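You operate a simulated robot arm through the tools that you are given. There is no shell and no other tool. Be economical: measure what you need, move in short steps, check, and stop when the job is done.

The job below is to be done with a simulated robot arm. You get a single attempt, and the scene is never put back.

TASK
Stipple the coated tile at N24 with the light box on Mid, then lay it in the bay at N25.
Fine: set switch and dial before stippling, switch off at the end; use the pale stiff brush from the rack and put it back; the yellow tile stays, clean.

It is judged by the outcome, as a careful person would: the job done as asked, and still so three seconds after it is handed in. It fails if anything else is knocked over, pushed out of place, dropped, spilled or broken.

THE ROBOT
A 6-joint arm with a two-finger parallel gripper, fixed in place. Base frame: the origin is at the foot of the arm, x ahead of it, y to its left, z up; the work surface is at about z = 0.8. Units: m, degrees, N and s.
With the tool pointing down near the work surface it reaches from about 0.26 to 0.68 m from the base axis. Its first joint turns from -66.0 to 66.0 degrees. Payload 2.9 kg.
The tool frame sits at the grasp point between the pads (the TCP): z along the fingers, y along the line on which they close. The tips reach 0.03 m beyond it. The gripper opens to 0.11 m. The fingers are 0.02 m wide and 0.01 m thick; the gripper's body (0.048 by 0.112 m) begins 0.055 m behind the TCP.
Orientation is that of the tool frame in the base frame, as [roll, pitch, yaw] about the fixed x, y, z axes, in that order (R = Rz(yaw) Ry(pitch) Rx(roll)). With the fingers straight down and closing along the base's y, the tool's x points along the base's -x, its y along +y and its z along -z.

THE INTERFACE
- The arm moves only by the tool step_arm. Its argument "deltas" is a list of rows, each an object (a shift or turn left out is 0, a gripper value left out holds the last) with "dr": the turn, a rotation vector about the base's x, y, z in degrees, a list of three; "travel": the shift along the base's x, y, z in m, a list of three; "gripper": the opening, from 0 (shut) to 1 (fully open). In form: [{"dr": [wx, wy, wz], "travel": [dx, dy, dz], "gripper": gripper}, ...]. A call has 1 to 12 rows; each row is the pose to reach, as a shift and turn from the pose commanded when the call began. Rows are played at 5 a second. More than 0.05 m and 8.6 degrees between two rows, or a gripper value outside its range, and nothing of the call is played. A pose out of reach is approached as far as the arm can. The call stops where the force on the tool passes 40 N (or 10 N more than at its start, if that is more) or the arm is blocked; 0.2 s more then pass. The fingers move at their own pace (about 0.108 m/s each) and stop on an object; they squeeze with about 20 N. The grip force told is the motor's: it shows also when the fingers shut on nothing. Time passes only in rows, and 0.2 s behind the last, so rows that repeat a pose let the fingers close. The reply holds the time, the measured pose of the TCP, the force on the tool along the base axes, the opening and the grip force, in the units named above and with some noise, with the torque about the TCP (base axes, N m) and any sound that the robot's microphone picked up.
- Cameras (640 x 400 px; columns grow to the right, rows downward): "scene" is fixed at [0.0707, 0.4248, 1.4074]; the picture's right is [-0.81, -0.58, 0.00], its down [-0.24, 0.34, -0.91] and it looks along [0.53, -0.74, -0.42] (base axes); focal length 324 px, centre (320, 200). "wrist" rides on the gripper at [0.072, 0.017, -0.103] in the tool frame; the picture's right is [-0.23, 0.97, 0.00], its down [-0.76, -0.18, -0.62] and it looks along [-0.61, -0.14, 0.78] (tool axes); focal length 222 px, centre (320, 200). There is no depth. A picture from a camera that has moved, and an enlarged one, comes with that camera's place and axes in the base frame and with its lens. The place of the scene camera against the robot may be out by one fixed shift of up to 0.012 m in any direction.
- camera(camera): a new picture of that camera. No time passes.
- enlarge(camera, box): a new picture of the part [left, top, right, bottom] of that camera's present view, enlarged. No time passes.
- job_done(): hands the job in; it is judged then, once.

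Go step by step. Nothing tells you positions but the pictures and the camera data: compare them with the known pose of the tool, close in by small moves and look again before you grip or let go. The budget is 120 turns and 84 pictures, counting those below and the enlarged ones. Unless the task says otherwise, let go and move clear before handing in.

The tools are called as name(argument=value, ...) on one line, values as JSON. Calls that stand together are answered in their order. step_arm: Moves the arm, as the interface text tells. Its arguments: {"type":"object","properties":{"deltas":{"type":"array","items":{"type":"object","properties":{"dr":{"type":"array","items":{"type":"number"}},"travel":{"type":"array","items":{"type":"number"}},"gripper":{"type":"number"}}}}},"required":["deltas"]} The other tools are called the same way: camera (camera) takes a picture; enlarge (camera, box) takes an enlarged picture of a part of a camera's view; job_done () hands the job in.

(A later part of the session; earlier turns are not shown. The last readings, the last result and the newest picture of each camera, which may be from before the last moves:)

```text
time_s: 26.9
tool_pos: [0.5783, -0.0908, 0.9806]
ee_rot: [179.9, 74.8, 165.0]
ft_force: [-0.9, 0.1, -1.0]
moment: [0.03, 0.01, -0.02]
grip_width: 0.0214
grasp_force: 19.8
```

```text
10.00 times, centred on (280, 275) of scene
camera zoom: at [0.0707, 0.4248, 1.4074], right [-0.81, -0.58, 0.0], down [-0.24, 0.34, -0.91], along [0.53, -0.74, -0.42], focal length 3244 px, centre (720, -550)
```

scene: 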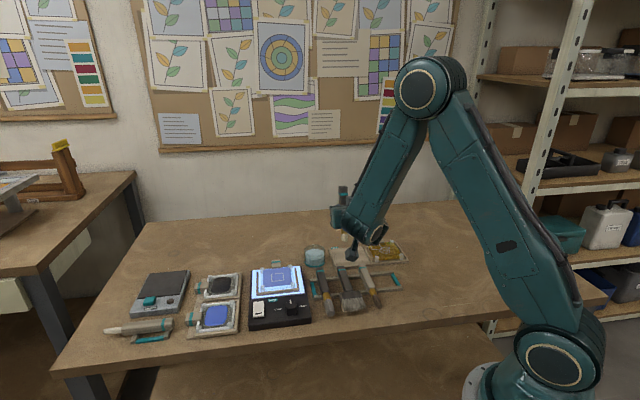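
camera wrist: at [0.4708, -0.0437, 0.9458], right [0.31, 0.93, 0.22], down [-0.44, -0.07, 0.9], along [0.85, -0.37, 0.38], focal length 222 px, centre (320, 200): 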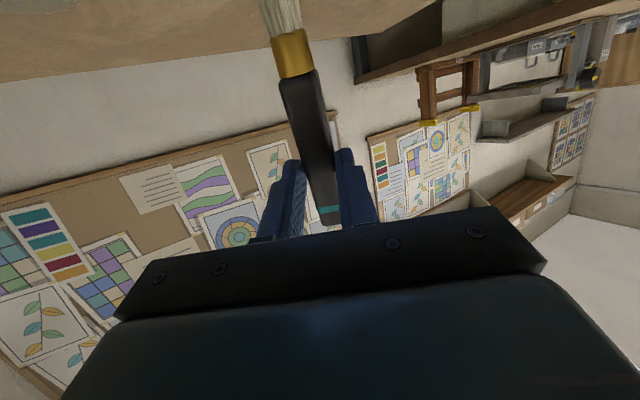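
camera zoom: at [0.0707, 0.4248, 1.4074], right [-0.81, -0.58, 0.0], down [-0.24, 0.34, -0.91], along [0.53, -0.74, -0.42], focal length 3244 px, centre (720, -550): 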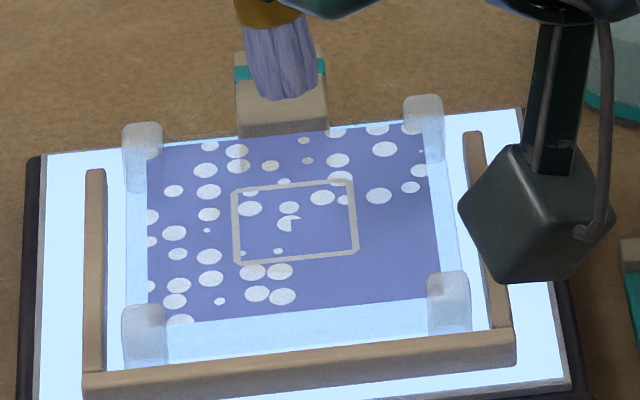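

Dots now cover much of the tile but the lower-right quadrant is bare. I add held dabs there and in the middle.

step_arm(deltas=[{"travel": [-0.016, -0.005, -0.015]}, {"travel": [-0.016, -0.005, -0.035]}, {"travel": [-0.016, -0.005, -0.045]}, {"travel": [-0.016, -0.005, -0.045]}, {"travel": [-0.016, -0.005, -0.03]}, {"travel": [-0.016, 0.006, -0.03]}, {"travel": [-0.016, 0.006, -0.045]}, {"travel": [-0.016, 0.006, -0.045]}, {"travel": [-0.016, 0.006, -0.02]}, {"travel": [0, 0, 0]}])

enlarge(camera="scene", box=[255, 255, 305, 295])

```text
time_s: 29.1
tool_pos: [0.5778, -0.0903, 0.9832]
ee_rot: [179.9, 74.8, 165.1]
ft_force: [0.2, -0.1, 0.2]
moment: [0.0, 0.05, -0.01]
grip_width: 0.0215
grasp_force: 19.9
```

```text
10.00 times, centred on (280, 275) of scene
camera zoom: at [0.0707, 0.4248, 1.4074], right [-0.81, -0.58, 0.0], down [-0.24, 0.34, -0.91], along [0.53, -0.74, -0.42], focal length 3244 px, centre (720, -550)
```

zoom: 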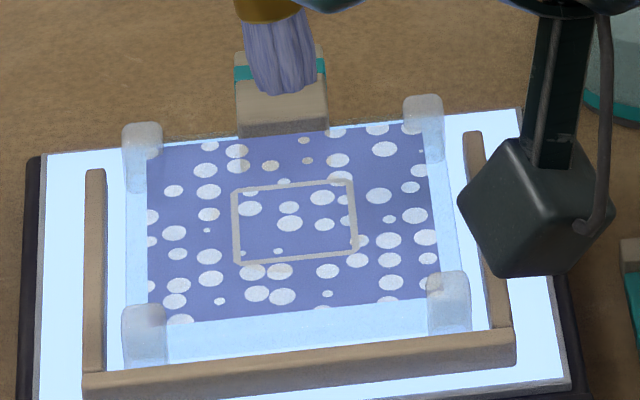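

The stipple now covers the tile evenly. I retrace back toward the rack with the brush.

step_arm(deltas=[{"travel": [0, 0, 0.03]}, {"travel": [-0.0255, -0.0257, 0.052], "dr": [0, 0, -6]}, {"travel": [-0.051, -0.0514, 0.052], "dr": [0, 0, -12]}, {"travel": [-0.0765, -0.0771, 0.052], "dr": [0, 0, -18]}, {"travel": [-0.102, -0.1028, 0.052], "dr": [0, 0, -24]}, {"travel": [-0.1275, -0.1285, 0.052], "dr": [0, 0, -30]}])

```text
time_s: 30.5
tool_pos: [0.4502, -0.22, 1.0332]
ee_rot: [179.7, 74.9, 134.7]
ft_force: [0.2, -0.3, -0.8]
moment: [-0.02, 0.01, -0.02]
grip_width: 0.0212
grasp_force: 20.1
```

Now I pitch back to fingers-down above the rack place.

step_arm(deltas=[{"travel": [-0.01, -0.007, 0], "dr": [5.3, 5.3, 0]}, {"travel": [-0.021, -0.014, 0], "dr": [10.6, 10.6, 0]}, {"travel": [-0.032, -0.02, 0], "dr": [15.9, 15.9, 0]}, {"travel": [-0.043, -0.027, 0], "dr": [21.2, 21.2, 0]}, {"travel": [-0.053, -0.034, 0], "dr": [26.5, 26.5, 0]}, {"travel": [-0.064, -0.041, 0], "dr": [31.8, 31.8, 0]}, {"travel": [-0.075, -0.047, -0.01], "dr": [37.1, 37.1, 0]}, {"travel": [-0.085, -0.054, -0.02], "dr": [42.4, 42.4, 0]}, {"travel": [-0.096, -0.061, -0.03], "dr": [47.7, 47.7, 0]}, {"travel": [-0.106, -0.068, -0.06], "dr": [53, 53, 0]}, {"travel": [-0.106, -0.068, -0.1], "dr": [53, 53, 0]}, {"travel": [-0.106, -0.068, -0.14], "dr": [53, 53, 0]}])

camera(camera="wrist")

enlarge(camera="scene", box=[340, 240, 420, 310])

```text
time_s: 33.1
tool_pos: [0.3421, -0.2873, 0.8937]
ee_rot: [179.9, -0.1, 135.0]
ft_force: [-0.4, -0.3, -0.5]
moment: [0.01, -0.02, -0.01]
grip_width: 0.0214
grasp_force: 20.5
```

```text
38 pictures are left
camera wrist: at [0.305, -0.2254, 0.9965], right [0.85, 0.53, 0.0], down [0.41, -0.67, 0.62], along [0.33, -0.53, -0.78], focal length 222 px, centre (320, 200)
```

wrist: 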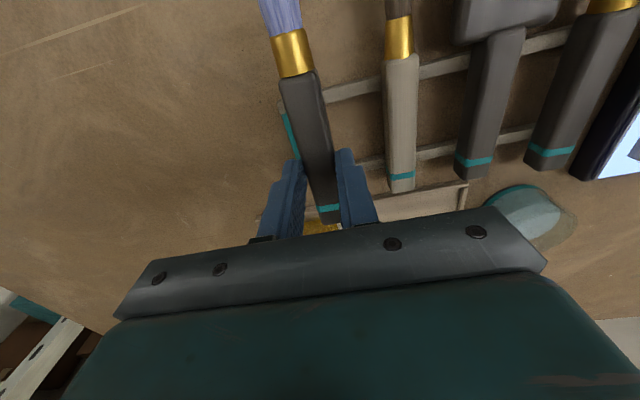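

```text
5.71 times, centred on (380, 275) of scene
camera zoom: at [0.0707, 0.4248, 1.4074], right [-0.81, -0.58, 0.0], down [-0.24, 0.34, -0.91], along [0.53, -0.74, -0.42], focal length 1854 px, centre (-23, -229)
```

zoom: 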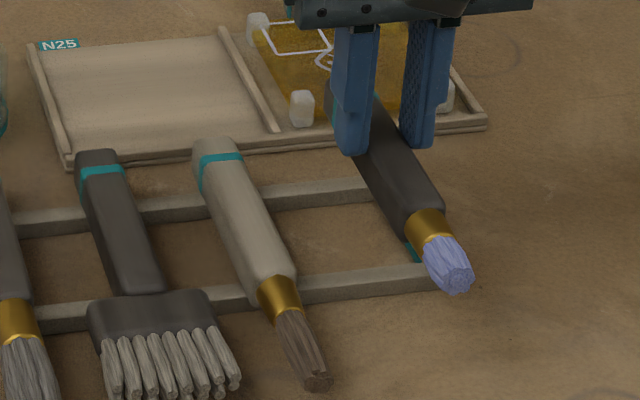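

The brush is above its original slot. I lower it onto the rails.

step_arm(deltas=[{"travel": [0.001, 0, -0.015]}, {"travel": [0.001, 0, -0.03]}, {"travel": [0.001, 0, -0.036]}, {"travel": [0.001, 0, -0.039]}])

enlarge(camera="scene", box=[350, 250, 410, 300])

```text
time_s: 34.1
tool_pos: [0.3456, -0.2867, 0.8559]
ee_rot: [179.9, -0.2, 135.0]
ft_force: [-0.9, 1.2, 1.0]
moment: [-0.03, -0.1, 0.02]
grip_width: 0.0214
grasp_force: 19.9
```

```text
8.00 times, centred on (380, 275) of scene
camera zoom: at [0.0707, 0.4249, 1.4074], right [-0.81, -0.58, 0.0], down [-0.24, 0.34, -0.91], along [0.53, -0.74, -0.42], focal length 2595 px, centre (-160, -400)
```

zoom: 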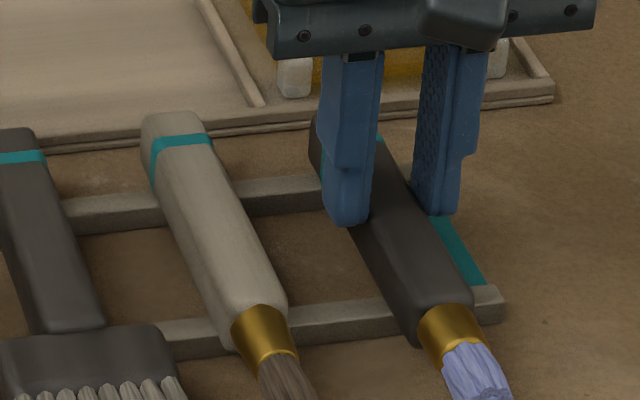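

The brush sits back where it was. I lower one more mm, release and rise.

step_arm(deltas=[{"travel": [0, 0, -0.001]}, {"travel": [0, 0, -0.001], "gripper": 0.35}, {"travel": [0, 0, -0.001], "gripper": 0.4}, {"travel": [0, 0, 0.02], "gripper": 0.4}, {"travel": [0, 0, 0.06], "gripper": 0.4}, {"travel": [0, 0, 0.1], "gripper": 0.4}])

enlarge(camera="scene", box=[330, 240, 420, 315])

camera(camera="wrist")

```text
time_s: 35.5
tool_pos: [0.346, -0.2869, 0.9569]
ee_rot: [179.8, -0.2, 135.0]
ft_force: [-1.4, -1.2, 0.1]
moment: [-0.05, 0.01, 0.04]
grip_width: 0.044
grasp_force: 0.0
```

```text
5.33 times, centred on (375, 278) of scene
camera zoom: at [0.0707, 0.4248, 1.4074], right [-0.81, -0.58, 0.0], down [-0.24, 0.34, -0.91], along [0.53, -0.74, -0.42], focal length 1730 px, centre (27, -213)
```

zoom: 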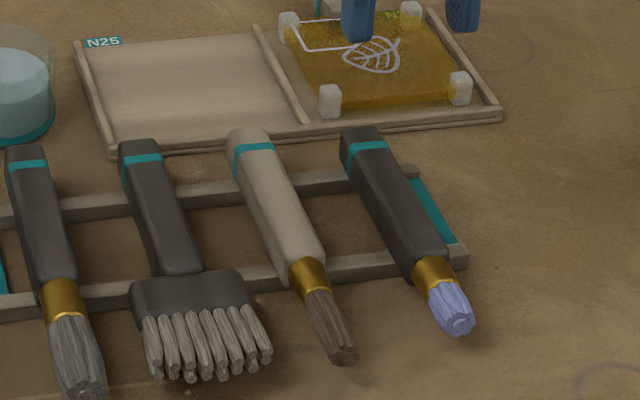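

```text
34 pictures are left
camera wrist: at [0.3085, -0.2238, 1.0591], right [0.85, 0.53, 0.0], down [0.41, -0.67, 0.62], along [0.33, -0.53, -0.78], focal length 222 px, centre (320, 200)
```

wrist: 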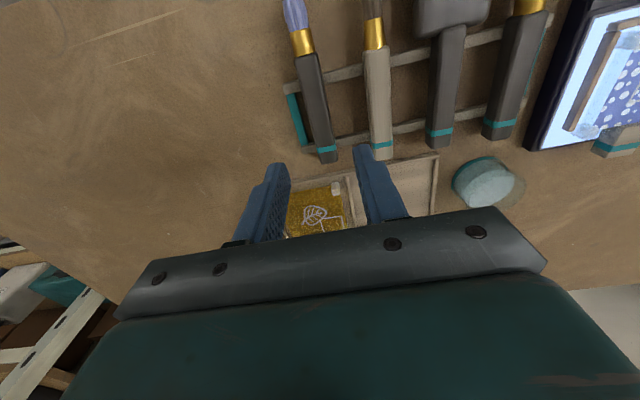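

The brush is back in its place on the rack. Next I hover above the tile's rear tab, near (0.618, -0.126), to see it well.

step_arm(deltas=[{"travel": [0.034, 0.02, 0.01]}, {"travel": [0.068, 0.04, 0.01]}, {"travel": [0.102, 0.06, 0.01]}, {"travel": [0.136, 0.08, 0.01]}, {"travel": [0.17, 0.1, 0.0]}, {"travel": [0.204, 0.12, -0.01]}, {"travel": [0.238, 0.141, -0.02]}, {"travel": [0.272, 0.161, -0.03]}])

camera(camera="wrist")

enlarge(camera="wrist", box=[230, 50, 420, 190])

enlarge(camera="scene", box=[245, 245, 325, 305])

```text
time_s: 37.3
tool_pos: [0.6197, -0.1267, 0.927]
ee_rot: [179.9, -0.1, 135.1]
ft_force: [1.3, 0.9, 0.7]
moment: [-0.01, 0.0, 0.01]
grip_width: 0.044
grasp_force: 0.0
```

```text
33 pictures are left
camera wrist: at [0.5817, -0.0631, 1.0286], right [0.85, 0.53, 0.0], down [0.41, -0.67, 0.62], along [0.33, -0.53, -0.78], focal length 222 px, centre (320, 200)
```

wrist: 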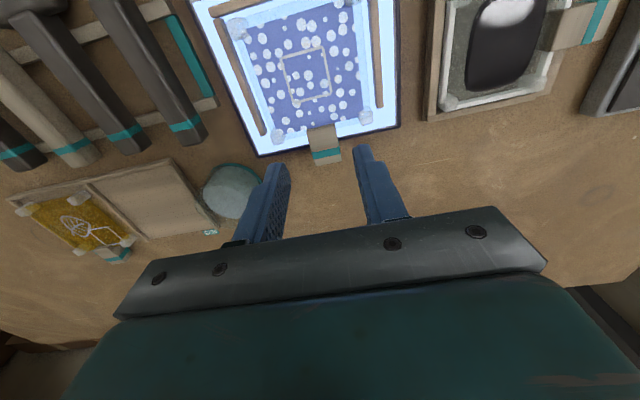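

```text
2.86 times, centred on (325, 120) of wrist
camera zoom: at [0.5817, -0.0631, 1.0286], right [0.85, 0.53, 0.0], down [0.41, -0.67, 0.62], along [0.33, -0.53, -0.78], focal length 635 px, centre (306, 429)
```

zoom: 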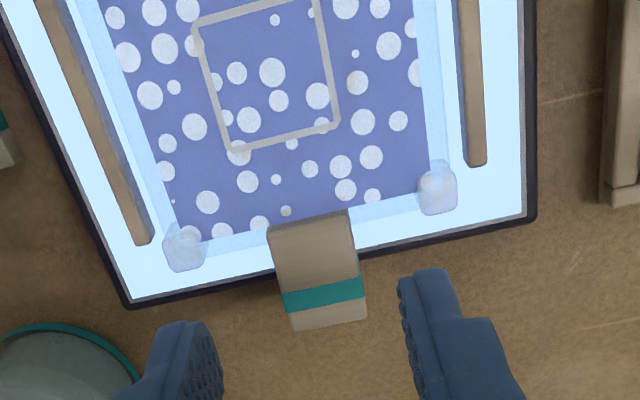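

```text
6.67 times, centred on (285, 275) of scene
camera zoom: at [0.0707, 0.4248, 1.4074], right [-0.81, -0.58, 0.0], down [-0.24, 0.34, -0.91], along [0.53, -0.74, -0.42], focal length 2163 px, centre (553, -300)
```

zoom: 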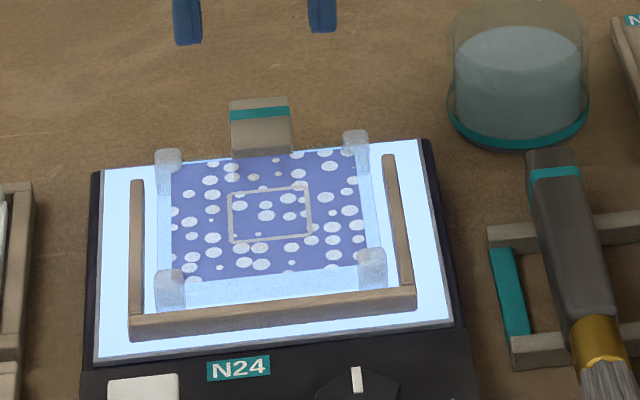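

The tab's top is at about (0.630, -0.133, 0.849), 24 mm wide. I centre over it and lower, keeping the tips just above the light plate.

step_arm(deltas=[{"travel": [0.0106, -0.0064, 0]}, {"travel": [0.0106, -0.0064, -0.03]}, {"travel": [0.0106, -0.0064, -0.052]}])

enlarge(camera="wrist", box=[230, 50, 420, 190])

enlarge(camera="scene", box=[245, 235, 325, 295])

```text
time_s: 38.1
tool_pos: [0.6296, -0.1309, 0.8738]
ee_rot: [179.9, -0.2, 135.1]
ft_force: [0.1, 0.5, -0.9]
moment: [-0.01, -0.01, -0.02]
grip_width: 0.0441
grasp_force: 0.1
```

```text
2.86 times, centred on (325, 120) of wrist
camera zoom: at [0.5907, -0.0692, 0.9766], right [0.85, 0.53, 0.0], down [0.41, -0.67, 0.62], along [0.33, -0.53, -0.78], focal length 635 px, centre (306, 429)
```

zoom: 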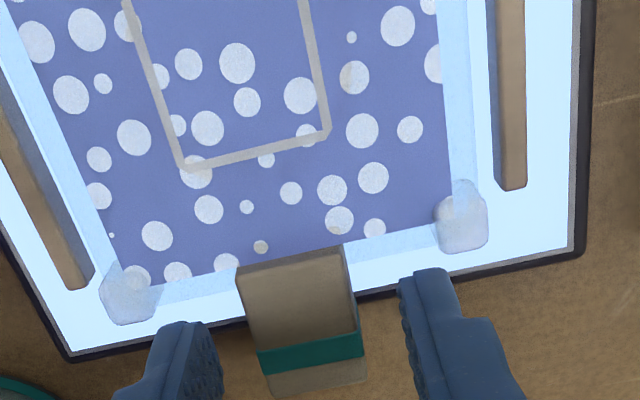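

```text
6.67 times, centred on (285, 265) of scene
camera zoom: at [0.0707, 0.4248, 1.4074], right [-0.81, -0.58, 0.0], down [-0.24, 0.34, -0.91], along [0.53, -0.74, -0.42], focal length 2163 px, centre (553, -233)
```

zoom: 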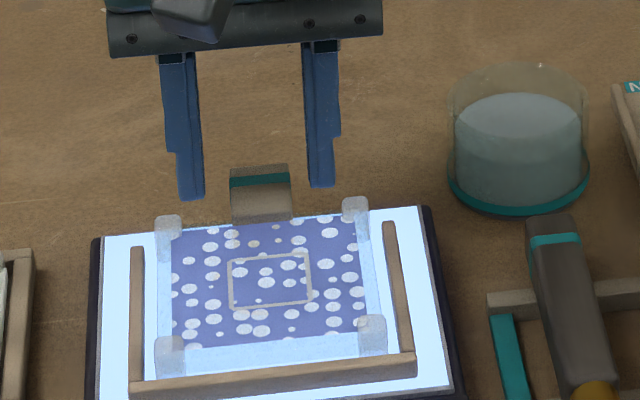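

Well centred. I lower the last centimetre and close on the tab.

step_arm(deltas=[{"travel": [0, 0, -0.006]}, {"travel": [0, 0, -0.0105]}, {"travel": [0, 0, -0.0105], "gripper": 0.25}, {"travel": [0, 0, -0.0105], "gripper": 0.1}, {"travel": [0, 0, -0.0105], "gripper": 0.0}, {"travel": [0, 0, -0.0105], "gripper": 0.0}])

enlarge(camera="scene", box=[245, 235, 325, 295])

```text
time_s: 39.5
tool_pos: [0.6279, -0.1331, 0.8648]
ee_rot: [179.7, 0.1, 134.8]
ft_force: [0.2, -5.5, 23.3]
moment: [-0.03, 0.38, 0.12]
grip_width: 0.0254
grasp_force: 19.4
```

```text
6.67 times, centred on (285, 265) of scene
camera zoom: at [0.0702, 0.4248, 1.4075], right [-0.81, -0.58, 0.0], down [-0.24, 0.34, -0.91], along [0.53, -0.74, -0.42], focal length 2163 px, centre (553, -233)
```

zoom: 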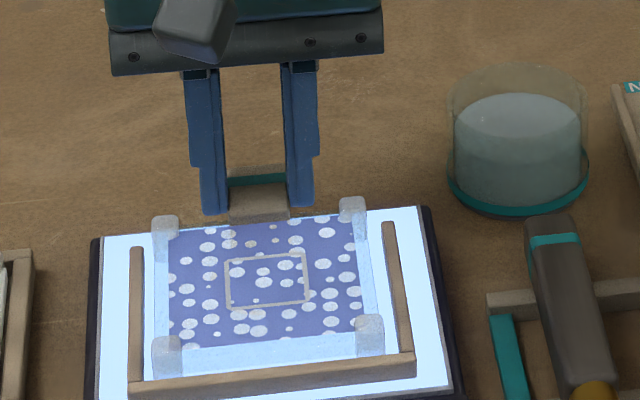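

Gripped (25 mm), the tips resting on the plate. I lift gently and look at how level the tile hangs.

step_arm(deltas=[{"travel": [0, 0, 0.003]}, {"travel": [0, 0, 0.01]}, {"travel": [0, 0, 0.02]}, {"travel": [0, 0, 0.035]}, {"travel": [0, 0, 0.05]}])

enlarge(camera="scene", box=[235, 215, 335, 305])

camera(camera="wrist")

```text
time_s: 40.7
tool_pos: [0.6273, -0.1321, 0.9127]
ee_rot: [-180.0, -0.2, 134.9]
ft_force: [0.2, 0.3, -1.2]
moment: [0.01, -0.03, 0.0]
grip_width: 0.0256
grasp_force: 19.8
```

```text
4.44 times, centred on (285, 260) of scene
camera zoom: at [0.0707, 0.4248, 1.4074], right [-0.81, -0.58, 0.0], down [-0.24, 0.34, -0.91], along [0.53, -0.74, -0.42], focal length 1442 px, centre (476, -67)
```

zoom: 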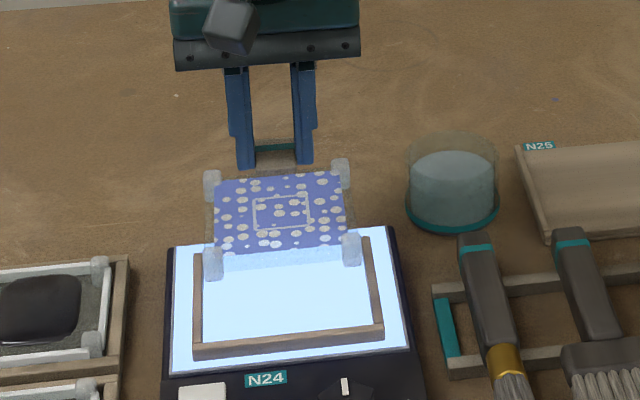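

```text
26 pictures are left
camera wrist: at [0.5903, -0.0695, 1.016], right [0.85, 0.53, 0.0], down [0.41, -0.67, 0.62], along [0.33, -0.53, -0.78], focal length 222 px, centre (320, 200)
```

wrist: 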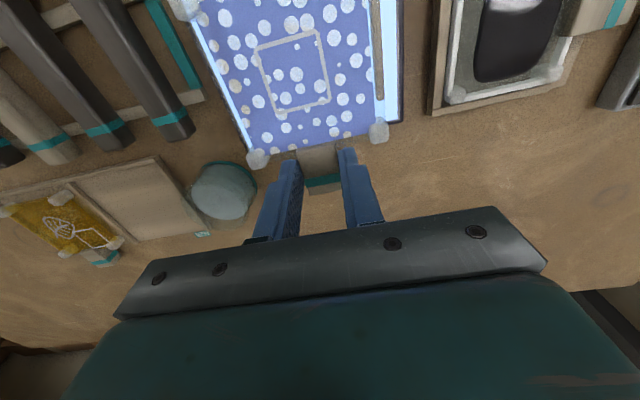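

The tile hangs level and firm. Now I measure the N25 bay from here.

enlarge(camera="wrist", box=[0, 140, 220, 280])

enlarge(camera="scene", box=[325, 225, 425, 280])

```text
2.86 times, centred on (110, 210) of wrist
camera zoom: at [0.5903, -0.0695, 1.016], right [0.85, 0.53, 0.0], down [0.41, -0.67, 0.62], along [0.33, -0.53, -0.78], focal length 635 px, centre (920, 171)
```

zoom: 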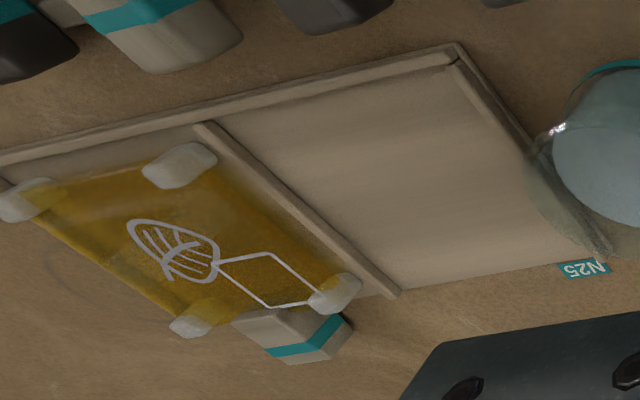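

```text
6.40 times, centred on (375, 252) of scene
camera zoom: at [0.0707, 0.4248, 1.4074], right [-0.81, -0.58, 0.0], down [-0.24, 0.34, -0.91], along [0.53, -0.74, -0.42], focal length 2076 px, centre (-32, -136)
```

zoom: 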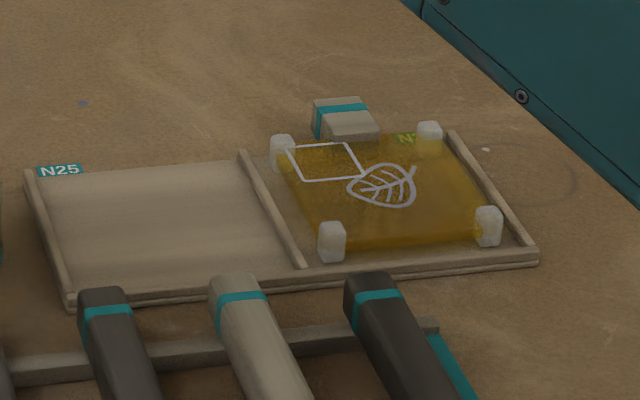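

N25's bay centre is roughly (0.500, -0.334); the TCP should end near (0.548, -0.38). I carry the tile high past the jar and hover there to refine.

step_arm(deltas=[{"travel": [0, 0, 0.04]}, {"travel": [-0.012, -0.035, 0.045]}, {"travel": [-0.024, -0.07, 0.045]}, {"travel": [-0.036, -0.105, 0.045]}, {"travel": [-0.048, -0.14, 0.045]}, {"travel": [-0.06, -0.175, 0.045]}, {"travel": [-0.07, -0.21, 0.045]}, {"travel": [-0.08, -0.243, 0.042]}, {"travel": [-0.08, -0.243, 0.02]}])

camera(camera="wrist")

enlarge(camera="scene", box=[315, 210, 425, 290])

```text
time_s: 42.7
tool_pos: [0.5487, -0.3773, 0.9325]
ee_rot: [179.9, -0.1, 135.0]
ft_force: [0.0, 0.4, -1.2]
moment: [0.03, -0.02, -0.02]
grip_width: 0.0257
grasp_force: 20.1
```

```text
23 pictures are left
camera wrist: at [0.5111, -0.314, 1.0356], right [0.85, 0.53, 0.0], down [0.41, -0.67, 0.62], along [0.33, -0.53, -0.78], focal length 222 px, centre (320, 200)
```

wrist: 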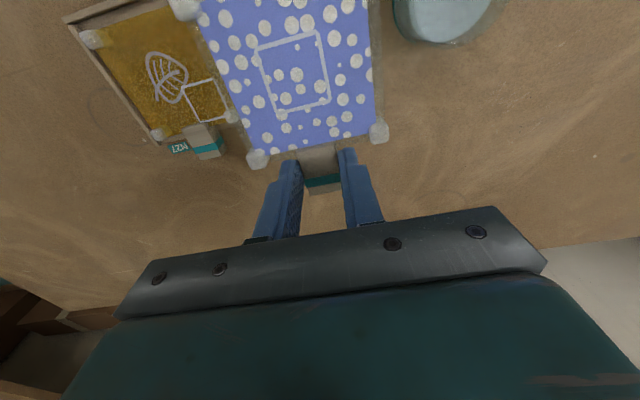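

```text
5.00 times, centred on (370, 250) of scene
camera zoom: at [0.0707, 0.4248, 1.4074], right [-0.81, -0.58, 0.0], down [-0.24, 0.34, -0.91], along [0.53, -0.74, -0.42], focal length 1622 px, centre (70, -50)
```

zoom: 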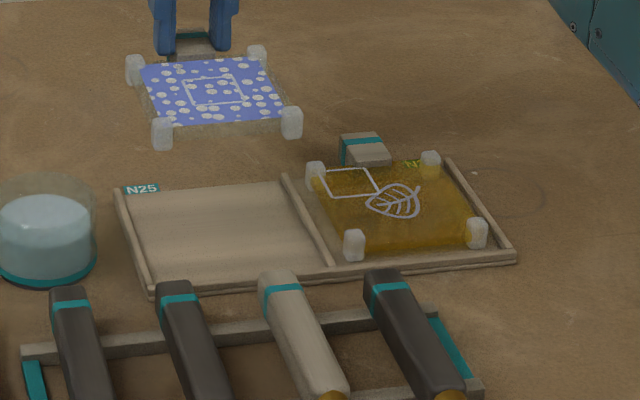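

The tile hovers behind the bay. I use the yellow tile's tab as a reference for where the tab must end up, so I enlarge it.

enlarge(camera="wrist", box=[60, 0, 400, 200])

```text
1.88 times, centred on (230, 100) of wrist
camera zoom: at [0.5111, -0.314, 1.0356], right [0.85, 0.53, 0.0], down [0.41, -0.67, 0.62], along [0.33, -0.53, -0.78], focal length 418 px, centre (489, 388)
```

zoom: 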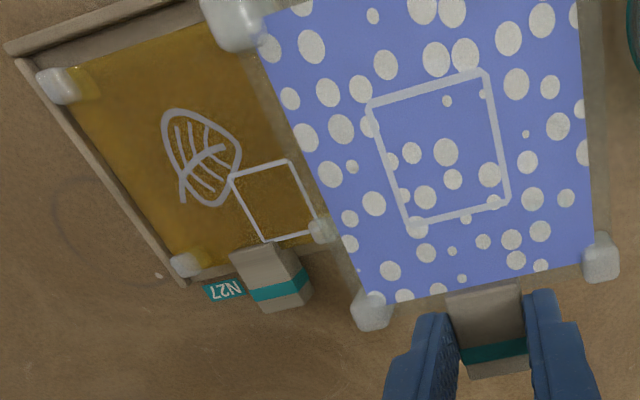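

Estimates agree to about a centimetre; I shift 8 mm sideways toward the bay centre and lower halfway to refine when closer.

step_arm(deltas=[{"travel": [-0.0057, -0.0057, -0.01]}, {"travel": [-0.0057, -0.0057, -0.035]}, {"travel": [-0.0057, -0.0057, -0.06]}])

enlarge(camera="scene", box=[315, 220, 425, 290])

enlarge(camera="wrist", box=[60, 0, 400, 200])

```text
time_s: 43.5
tool_pos: [0.5431, -0.3812, 0.8724]
ee_rot: [180.0, -0.2, 135.0]
ft_force: [-0.7, 0.4, 0.1]
moment: [-0.03, -0.05, -0.01]
grip_width: 0.0253
grasp_force: 20.0
```

```text
5.71 times, centred on (370, 255) of scene
camera zoom: at [0.0707, 0.4248, 1.4074], right [-0.81, -0.58, 0.0], down [-0.24, 0.34, -0.91], along [0.53, -0.74, -0.42], focal length 1854 px, centre (34, -114)
```

zoom: 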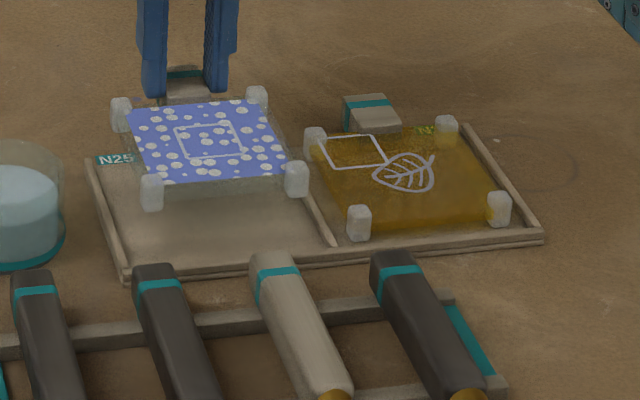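

```text
1.88 times, centred on (230, 100) of wrist
camera zoom: at [0.5047, -0.319, 0.9754], right [0.85, 0.53, 0.0], down [0.41, -0.67, 0.62], along [0.33, -0.53, -0.78], focal length 418 px, centre (489, 388)
```

zoom: 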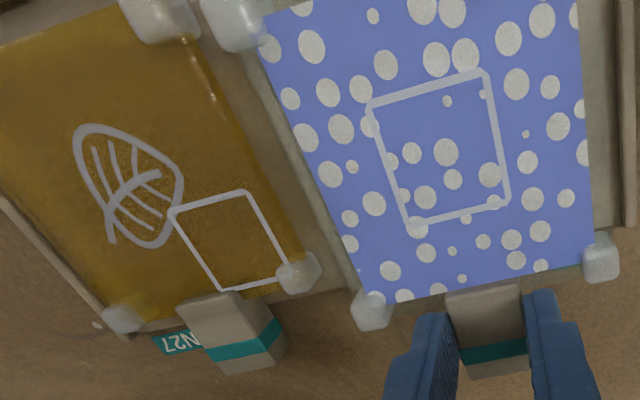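

The held tile is nearly centred over the bay; a 1–2 mm correction, then I lower toward the floor in small steps.

step_arm(deltas=[{"travel": [-0.0013, -0.0013, -0.008]}, {"travel": [-0.0013, -0.0013, -0.015]}, {"travel": [-0.0013, -0.0013, -0.02]}])

enlarge(camera="scene", box=[315, 220, 425, 290])

```text
time_s: 44.3
tool_pos: [0.5422, -0.3825, 0.8524]
ee_rot: [179.9, -0.1, 134.9]
ft_force: [-0.3, 0.5, -0.6]
moment: [-0.03, -0.02, 0.01]
grip_width: 0.0253
grasp_force: 20.1
```

```text
5.71 times, centred on (370, 255) of scene
camera zoom: at [0.0707, 0.4248, 1.4074], right [-0.81, -0.58, 0.0], down [-0.24, 0.34, -0.91], along [0.53, -0.74, -0.42], focal length 1854 px, centre (34, -114)
```

zoom: 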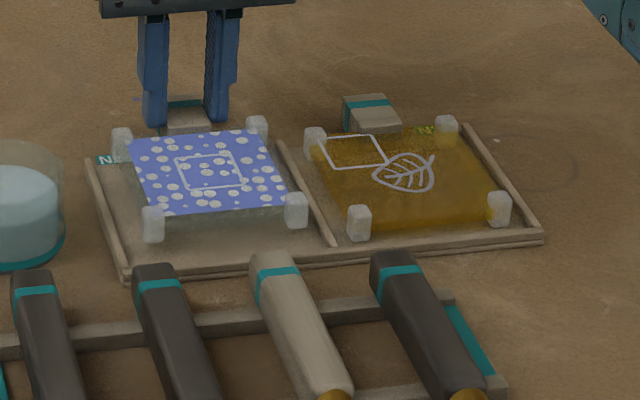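

Good alignment with the bay. I lower the rest until light contact.

step_arm(deltas=[{"travel": [-0.001, -0.001, -0.004]}, {"travel": [-0.001, -0.001, -0.007]}, {"travel": [-0.001, -0.001, -0.009]}])

enlarge(camera="scene", box=[315, 220, 425, 290])

```text
time_s: 45.1
tool_pos: [0.5409, -0.3831, 0.8471]
ee_rot: [179.9, 0.1, 135.0]
ft_force: [-6.1, 6.5, 21.8]
moment: [0.49, 0.59, -0.06]
grip_width: 0.0252
grasp_force: 19.4
```

```text
5.71 times, centred on (370, 255) of scene
camera zoom: at [0.0701, 0.4253, 1.4073], right [-0.81, -0.58, 0.0], down [-0.24, 0.34, -0.91], along [0.53, -0.74, -0.42], focal length 1854 px, centre (34, -114)
```

zoom: 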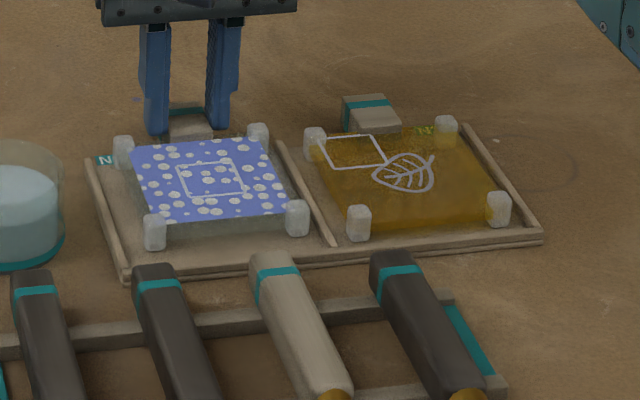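

The tile rests on the bay floor. I relieve the pressure, open slowly and lift away.

step_arm(deltas=[{"travel": [0, 0, 0.003]}, {"travel": [0, 0, 0.003], "gripper": 0.3}, {"travel": [0, 0, 0.003], "gripper": 0.42}, {"travel": [0, 0, 0.003], "gripper": 0.42}, {"travel": [0, 0, 0.03], "gripper": 0.42}, {"travel": [0, 0, 0.07], "gripper": 0.42}, {"travel": [0, 0, 0.11], "gripper": 0.42}])

enlarge(camera="scene", box=[315, 220, 425, 290])

enlarge(camera="wrist", box=[100, 0, 440, 200])

```text
time_s: 46.7
tool_pos: [0.5396, -0.3848, 0.9539]
ee_rot: [180.0, -0.1, 135.0]
ft_force: [0.3, 0.1, 0.0]
moment: [-0.01, 0.0, 0.01]
grip_width: 0.0462
grasp_force: 0.1
```

```text
5.71 times, centred on (370, 255) of scene
camera zoom: at [0.0707, 0.4248, 1.4074], right [-0.81, -0.58, 0.0], down [-0.24, 0.34, -0.91], along [0.53, -0.74, -0.42], focal length 1854 px, centre (34, -114)
```

zoom: 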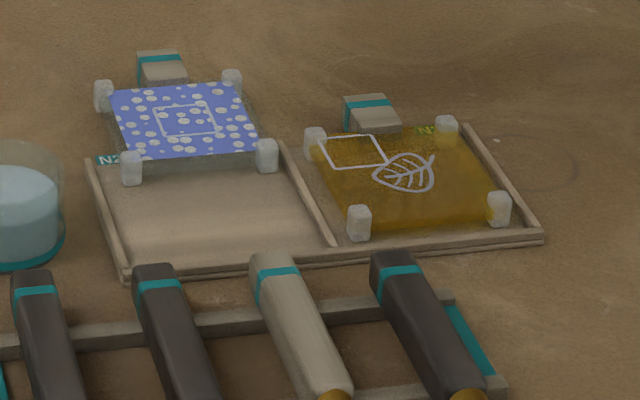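

```text
1.88 times, centred on (270, 100) of wrist
camera zoom: at [0.5009, -0.322, 1.0577], right [0.85, 0.53, 0.0], down [0.41, -0.67, 0.62], along [0.33, -0.53, -0.78], focal length 418 px, centre (414, 388)
```

zoom: 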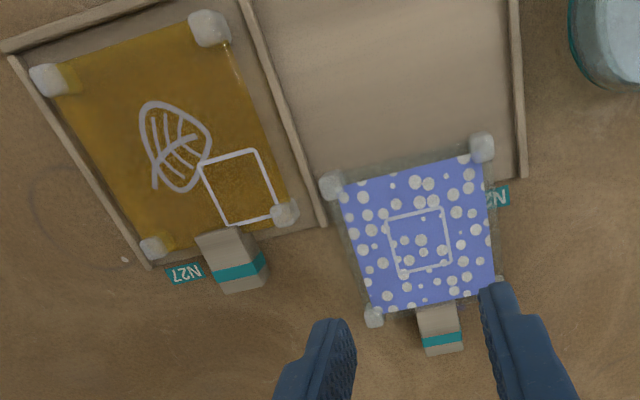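

Unexpected: the tile now appears about 4 cm behind the bay. I need to see whether it is hanging on a finger or lying there.

enlarge(camera="scene", box=[305, 170, 425, 280])

```text
3.64 times, centred on (365, 225) of scene
camera zoom: at [0.0707, 0.4248, 1.4074], right [-0.81, -0.58, 0.0], down [-0.24, 0.34, -0.91], along [0.53, -0.74, -0.42], focal length 1180 px, centre (156, 109)
```

zoom: 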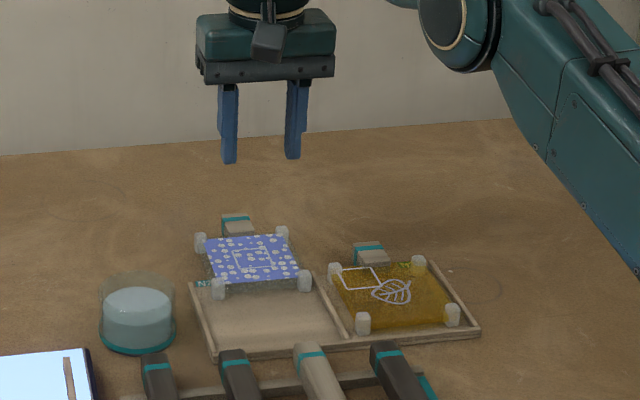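

The tile is lying free about 5.7 cm back from its place (a straight slide), half on the board. I take a close look at how it rests before regripping.

enlarge(camera="scene", box=[325, 220, 375, 260])

enlarge(camera="wrist", box=[260, 60, 380, 200])

```text
10.00 times, centred on (350, 240) of scene
camera zoom: at [0.0707, 0.4248, 1.4074], right [-0.81, -0.58, 0.0], down [-0.24, 0.34, -0.91], along [0.53, -0.74, -0.42], focal length 3244 px, centre (20, -200)
```

zoom: 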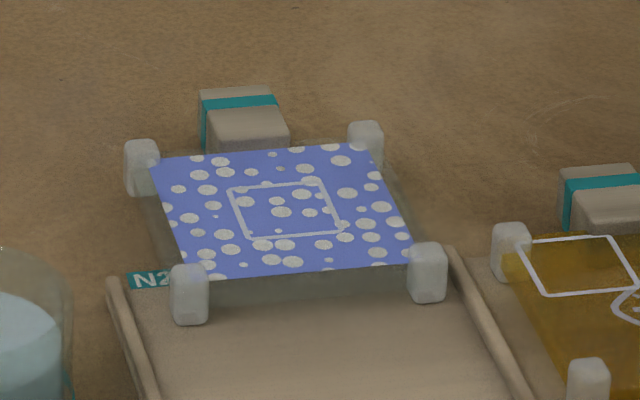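

```text
2.86 times, centred on (320, 130) of wrist
camera zoom: at [0.5009, -0.322, 1.0577], right [0.85, 0.53, 0.0], down [0.41, -0.67, 0.62], along [0.33, -0.53, -0.78], focal length 635 px, centre (320, 400)
```

zoom: 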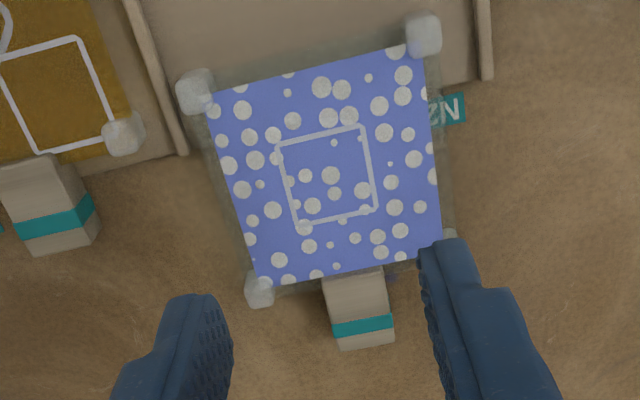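

The tile stands with its front feet on the board and rear feet on the table; the tab centre is about (0.590, -0.432, ~0.815), a bit beyond straight-down reach. I tilt the gripper outward 30° and hover over the tab.

step_arm(deltas=[{"travel": [0.01, -0.01, 0], "dr": [-5, -5, 0], "gripper": 0.37}, {"travel": [0.02, -0.02, 0], "dr": [-10, -10, 0], "gripper": 0.37}, {"travel": [0.03, -0.03, -0.01], "dr": [-15, -15, 0], "gripper": 0.37}, {"travel": [0.0424, -0.0388, -0.03], "dr": [-21.2, -21.2, 0], "gripper": 0.37}, {"travel": [0.0424, -0.0388, -0.06], "dr": [-21.2, -21.2, 0], "gripper": 0.37}, {"travel": [0.0424, -0.0388, -0.07], "dr": [-21.2, -21.2, 0], "gripper": 0.37}])

camera(camera="wrist")

enlarge(camera="scene", box=[320, 205, 380, 255])

```text
refused: row 4 steps farther than a row can; nothing moved
```

```text
11 pictures are left
camera wrist: at [0.5009, -0.322, 1.0577], right [0.85, 0.53, 0.0], down [0.41, -0.67, 0.62], along [0.33, -0.53, -0.78], focal length 222 px, centre (320, 200)
```

wrist: 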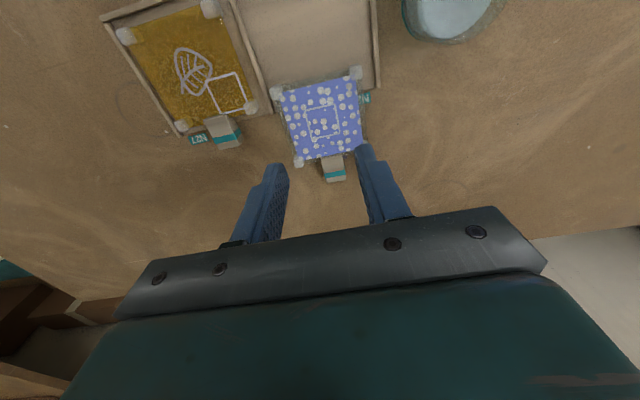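

```text
8.00 times, centred on (350, 230) of scene
camera zoom: at [0.0707, 0.4248, 1.4074], right [-0.81, -0.58, 0.0], down [-0.24, 0.34, -0.91], along [0.53, -0.74, -0.42], focal length 2595 px, centre (80, -40)
```

zoom: 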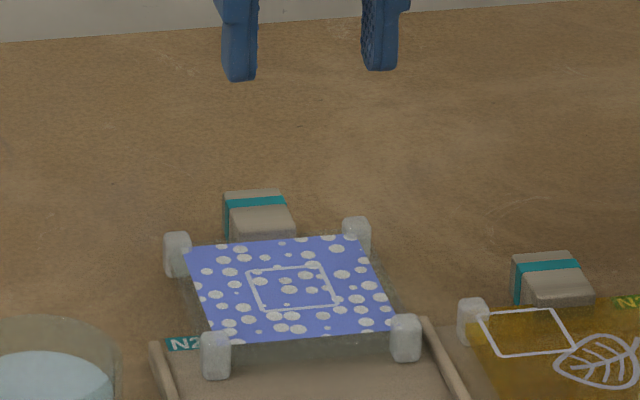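

The step angle was slightly too large and nothing moved; I repeat with smaller steps.

step_arm(deltas=[{"travel": [0.009, -0.008, 0], "dr": [-4.3, -4.3, 0], "gripper": 0.37}, {"travel": [0.018, -0.016, 0], "dr": [-8.6, -8.6, 0], "gripper": 0.37}, {"travel": [0.027, -0.024, -0.01], "dr": [-12.9, -12.9, 0], "gripper": 0.37}, {"travel": [0.036, -0.032, -0.02], "dr": [-17.1, -17.1, 0], "gripper": 0.37}, {"travel": [0.0424, -0.0388, -0.03], "dr": [-21.2, -21.2, 0], "gripper": 0.37}, {"travel": [0.0424, -0.0388, -0.06], "dr": [-21.2, -21.2, 0], "gripper": 0.37}, {"travel": [0.0424, -0.0388, -0.07], "dr": [-21.2, -21.2, 0], "gripper": 0.37}])

```text
time_s: 48.3
tool_pos: [0.5818, -0.4219, 0.8859]
ee_rot: [179.9, 30.0, 135.0]
ft_force: [0.9, 0.1, 0.6]
moment: [-0.01, 0.02, 0.02]
grip_width: 0.0409
grasp_force: 0.1
```

The tilted pose was reached. One look before descending over the tab.

enlarge(camera="wrist", box=[220, 50, 420, 220])

```text
2.35 times, centred on (320, 135) of wrist
camera zoom: at [0.5147, -0.3299, 0.9371], right [0.83, 0.55, 0.11], down [0.12, -0.37, 0.92], along [0.55, -0.75, -0.38], focal length 523 px, centre (320, 353)
```

zoom: 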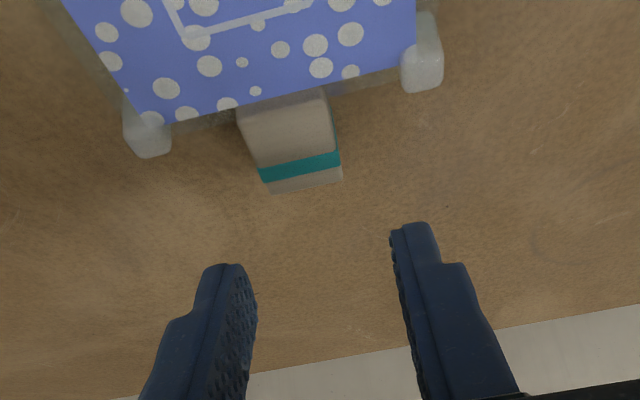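

The tab is centred between the fingers. I descend and close.

step_arm(deltas=[{"travel": [0, -0.001, -0.02]}, {"travel": [0, -0.001, -0.035]}, {"travel": [0, -0.001, -0.045]}, {"travel": [0, -0.001, -0.049]}, {"travel": [0, -0.001, -0.049], "gripper": 0.25}, {"travel": [0, -0.001, -0.049], "gripper": 0.0}, {"travel": [0, -0.001, -0.049], "gripper": 0.0}])

```text
time_s: 49.9
tool_pos: [0.5829, -0.4236, 0.8354]
ee_rot: [180.0, 30.0, 135.0]
ft_force: [1.1, 0.0, 0.9]
moment: [-0.06, -0.04, 0.0]
grip_width: 0.0252
grasp_force: 19.4
```

Gripped (25 mm). I lift 2 cm, level it a touch, and bring it about 6.3 cm back into the bay, then look.

step_arm(deltas=[{"travel": [0, 0, 0.012]}, {"travel": [0, 0, 0.024]}, {"travel": [-0.015, 0.015, 0.026], "dr": [-1, -1, 0]}, {"travel": [-0.03, 0.03, 0.026], "dr": [-2, -2, 0]}, {"travel": [-0.0445, 0.0445, 0.026], "dr": [-2, -2, 0]}, {"travel": [-0.0445, 0.0445, 0.026], "dr": [-2, -2, 0]}])

enlarge(camera="scene", box=[315, 220, 425, 290])

```text
time_s: 51.3
tool_pos: [0.5379, -0.3802, 0.8612]
ee_rot: [179.9, 32.8, 134.9]
ft_force: [-0.5, 0.3, -0.2]
moment: [-0.01, -0.04, 0.01]
grip_width: 0.0251
grasp_force: 19.7
```

```text
5.71 times, centred on (370, 255) of scene
camera zoom: at [0.0707, 0.4248, 1.4074], right [-0.81, -0.58, 0.0], down [-0.24, 0.34, -0.91], along [0.53, -0.74, -0.42], focal length 1854 px, centre (34, -114)
```

zoom: 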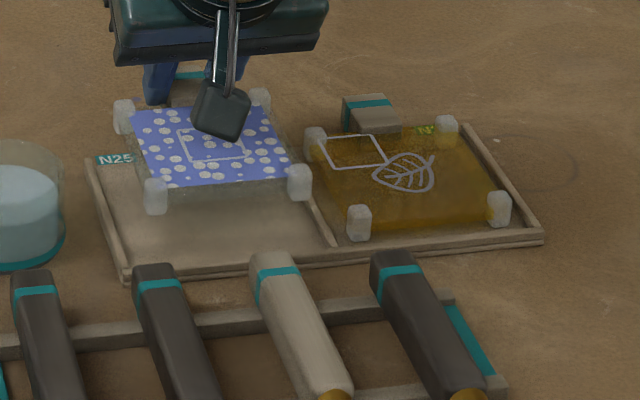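

The tile is level and nearly in place; I go 10 mm further in and lower until light contact.

step_arm(deltas=[{"travel": [-0.007, 0.007, 0]}, {"travel": [-0.007, 0.007, -0.008]}, {"travel": [-0.007, 0.007, -0.013]}, {"travel": [-0.007, 0.007, -0.0165]}])

enlarge(camera="scene", box=[315, 220, 425, 290])

```text
time_s: 52.3
tool_pos: [0.53, -0.3721, 0.8449]
ee_rot: [179.9, 32.7, 135.1]
ft_force: [0.2, -0.1, -0.7]
moment: [-0.01, -0.01, 0.01]
grip_width: 0.0253
grasp_force: 19.6
```

```text
5.71 times, centred on (370, 255) of scene
camera zoom: at [0.0707, 0.4248, 1.4074], right [-0.81, -0.58, 0.0], down [-0.24, 0.34, -0.91], along [0.53, -0.74, -0.42], focal length 1854 px, centre (34, -114)
```

zoom: 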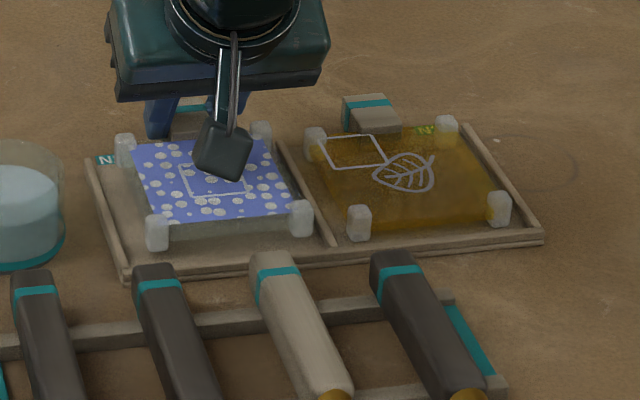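

No contact yet; I lower a few mm more with a 2 mm sideways correction.

step_arm(deltas=[{"travel": [0.0014, 0.0014, -0.0015]}, {"travel": [0.0014, 0.0014, -0.003]}, {"travel": [0.0014, 0.0014, -0.0045]}])

```text
time_s: 53.1
tool_pos: [0.5318, -0.3693, 0.84]
ee_rot: [179.9, 32.6, 135.0]
ft_force: [0.0, -0.7, -1.1]
moment: [-0.03, -0.02, -0.04]
grip_width: 0.0253
grasp_force: 20.2
```

step_arm(deltas=[{"travel": [0, 0, -0.0015]}, {"travel": [0, 0, -0.003]}])

```text
time_s: 53.7
tool_pos: [0.533, -0.3699, 0.8379]
ee_rot: [179.9, 32.6, 135.0]
ft_force: [-3.6, 0.7, 6.5]
moment: [0.31, 0.38, 0.09]
grip_width: 0.0255
grasp_force: 19.6
```

Light contact at the front feet (6.5 N). I level back 2° while lowering a bit so that all feet bear.

step_arm(deltas=[{"dr": [0.7, 0.7, 0], "travel": [0, 0, -0.0005]}, {"dr": [1.4, 1.4, 0], "travel": [0, 0, -0.001]}])

```text
time_s: 54.3
tool_pos: [0.5333, -0.3713, 0.838]
ee_rot: [179.8, 31.1, 135.0]
ft_force: [1.8, 0.2, 12.2]
moment: [-0.05, -0.05, -0.03]
grip_width: 0.0254
grasp_force: 20.1
```

Now bearing at the rear too. I ease up 1 mm, open, and check before rising.

step_arm(deltas=[{"travel": [0, 0, 0.001]}, {"travel": [0, 0, 0.001], "gripper": 0.37}, {"travel": [0, 0, 0.001], "gripper": 0.37}, {"travel": [0, 0, 0.001], "gripper": 0.37}])

enlarge(camera="scene", box=[315, 220, 425, 290])

```text
time_s: 55.3
tool_pos: [0.5322, -0.37, 0.8359]
ee_rot: [179.9, 30.7, 135.0]
ft_force: [0.0, 0.5, -0.2]
moment: [0.0, 0.02, -0.01]
grip_width: 0.0408
grasp_force: 0.0
```

```text
5.71 times, centred on (370, 255) of scene
camera zoom: at [0.0707, 0.4248, 1.4074], right [-0.81, -0.58, 0.0], down [-0.24, 0.34, -0.91], along [0.53, -0.74, -0.42], focal length 1854 px, centre (34, -114)
```

zoom: 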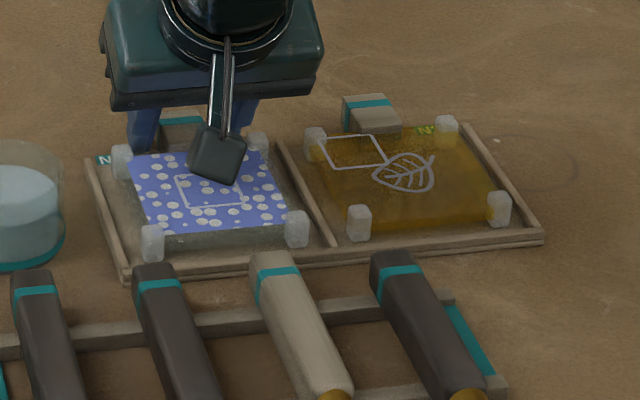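

The tile sits in the bay, matching the yellow tile's placement. I rise slowly, then check it stays.

step_arm(deltas=[{"travel": [0, 0, 0.004]}, {"travel": [0, 0, 0.009]}, {"travel": [0, 0, 0.015]}, {"travel": [0, 0, 0.022]}, {"travel": [0, 0, 0.03]}, {"travel": [0, 0, 0.045]}, {"travel": [0, 0, 0.07]}, {"travel": [0, 0, 0.1]}])

enlarge(camera="scene", box=[315, 220, 425, 290])

```text
time_s: 57.1
tool_pos: [0.5319, -0.3689, 0.9369]
ee_rot: [179.9, 30.8, 135.1]
ft_force: [-0.1, -0.2, 0.4]
moment: [-0.01, -0.02, 0.0]
grip_width: 0.0407
grasp_force: 0.1
```

```text
5.71 times, centred on (370, 255) of scene
camera zoom: at [0.0707, 0.4248, 1.4074], right [-0.81, -0.58, 0.0], down [-0.24, 0.34, -0.91], along [0.53, -0.74, -0.42], focal length 1854 px, centre (34, -114)
```

zoom: 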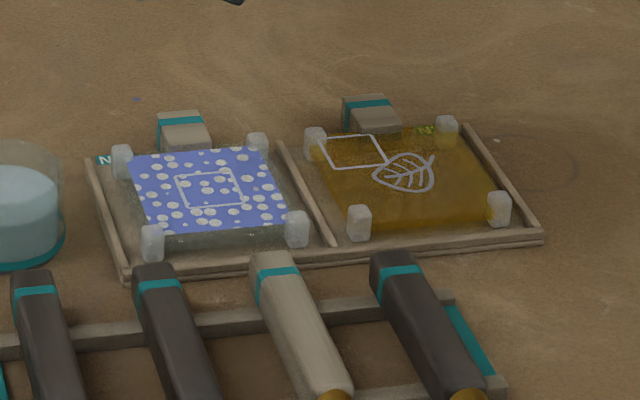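

The tile lies in N25 and stays put. Now I straighten the tool, close the fingers and go above the rear end of the switch rocker.

step_arm(deltas=[{"travel": [0, 0.01, 0.03], "dr": [5.45, 5.45, 0], "gripper": 0}, {"travel": [0.002, 0.045, 0.04], "dr": [10.9, 10.9, 0], "gripper": 0}, {"travel": [0.004, 0.085, 0.04], "dr": [16.35, 16.35, 0], "gripper": 0}, {"travel": [0.006, 0.125, 0.04], "dr": [21.8, 21.8, 0], "gripper": 0}, {"travel": [0.008, 0.165, 0.04], "dr": [21.8, 21.8, 0], "gripper": 0}, {"travel": [0.01, 0.205, 0.04], "dr": [21.8, 21.8, 0], "gripper": 0}, {"travel": [0.012, 0.245, 0.04], "dr": [21.8, 21.8, 0], "gripper": 0}, {"travel": [0.015, 0.285, 0.04], "dr": [21.8, 21.8, 0], "gripper": 0}, {"travel": [0.018, 0.325, 0.04], "dr": [21.8, 21.8, 0], "gripper": 0}, {"travel": [0.022, 0.36, 0.03], "dr": [21.8, 21.8, 0], "gripper": 0}, {"travel": [0.024, 0.3765, -0.01], "dr": [21.8, 21.8, 0], "gripper": 0}, {"travel": [0.024, 0.3765, -0.05], "dr": [21.8, 21.8, 0], "gripper": 0}])

enlarge(camera="wrist", box=[250, 60, 400, 200])

```text
time_s: 59.7
tool_pos: [0.5553, 0.0082, 0.8856]
ee_rot: [179.8, 0.0, 135.0]
ft_force: [0.8, -0.7, 0.3]
moment: [0.03, 0.0, -0.02]
grip_width: 0.0002
grasp_force: 20.1
```

```text
2.86 times, centred on (325, 130) of wrist
camera zoom: at [0.5174, 0.071, 0.9883], right [0.85, 0.53, 0.0], down [0.41, -0.67, 0.62], along [0.33, -0.53, -0.78], focal length 635 px, centre (306, 400)
```

zoom: 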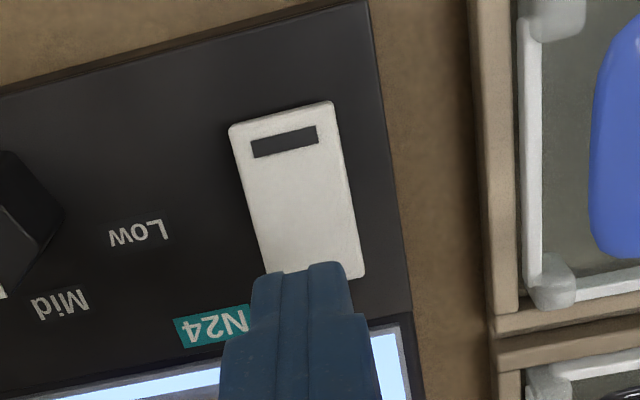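

The tip is over the rocker's rear edge; I shift 4 mm inward and press down.

step_arm(deltas=[{"travel": [-0.0013, 0.0043, -0.005]}, {"travel": [-0.0013, 0.0043, -0.012]}, {"travel": [-0.0013, 0.0043, -0.016]}, {"travel": [-0.0013, 0.0043, -0.019]}, {"travel": [-0.0013, 0.0043, -0.0215]}, {"travel": [-0.0013, 0.0043, -0.024]}, {"travel": [-0.0013, 0.0043, -0.026]}, {"travel": [-0.0013, 0.0043, -0.028]}])

```text
time_s: 61.6
tool_pos: [0.5555, 0.0093, 0.8625]
ee_rot: [179.8, 0.1, 135.0]
ft_force: [-1.1, -0.5, 2.0]
moment: [-0.03, 0.01, 0.01]
grip_width: 0.0
grasp_force: 19.6
stopped in row 8: the force on the tool passed its limit at 43 N (the readings are from after the stop); the commanded pose is now the measured one
```

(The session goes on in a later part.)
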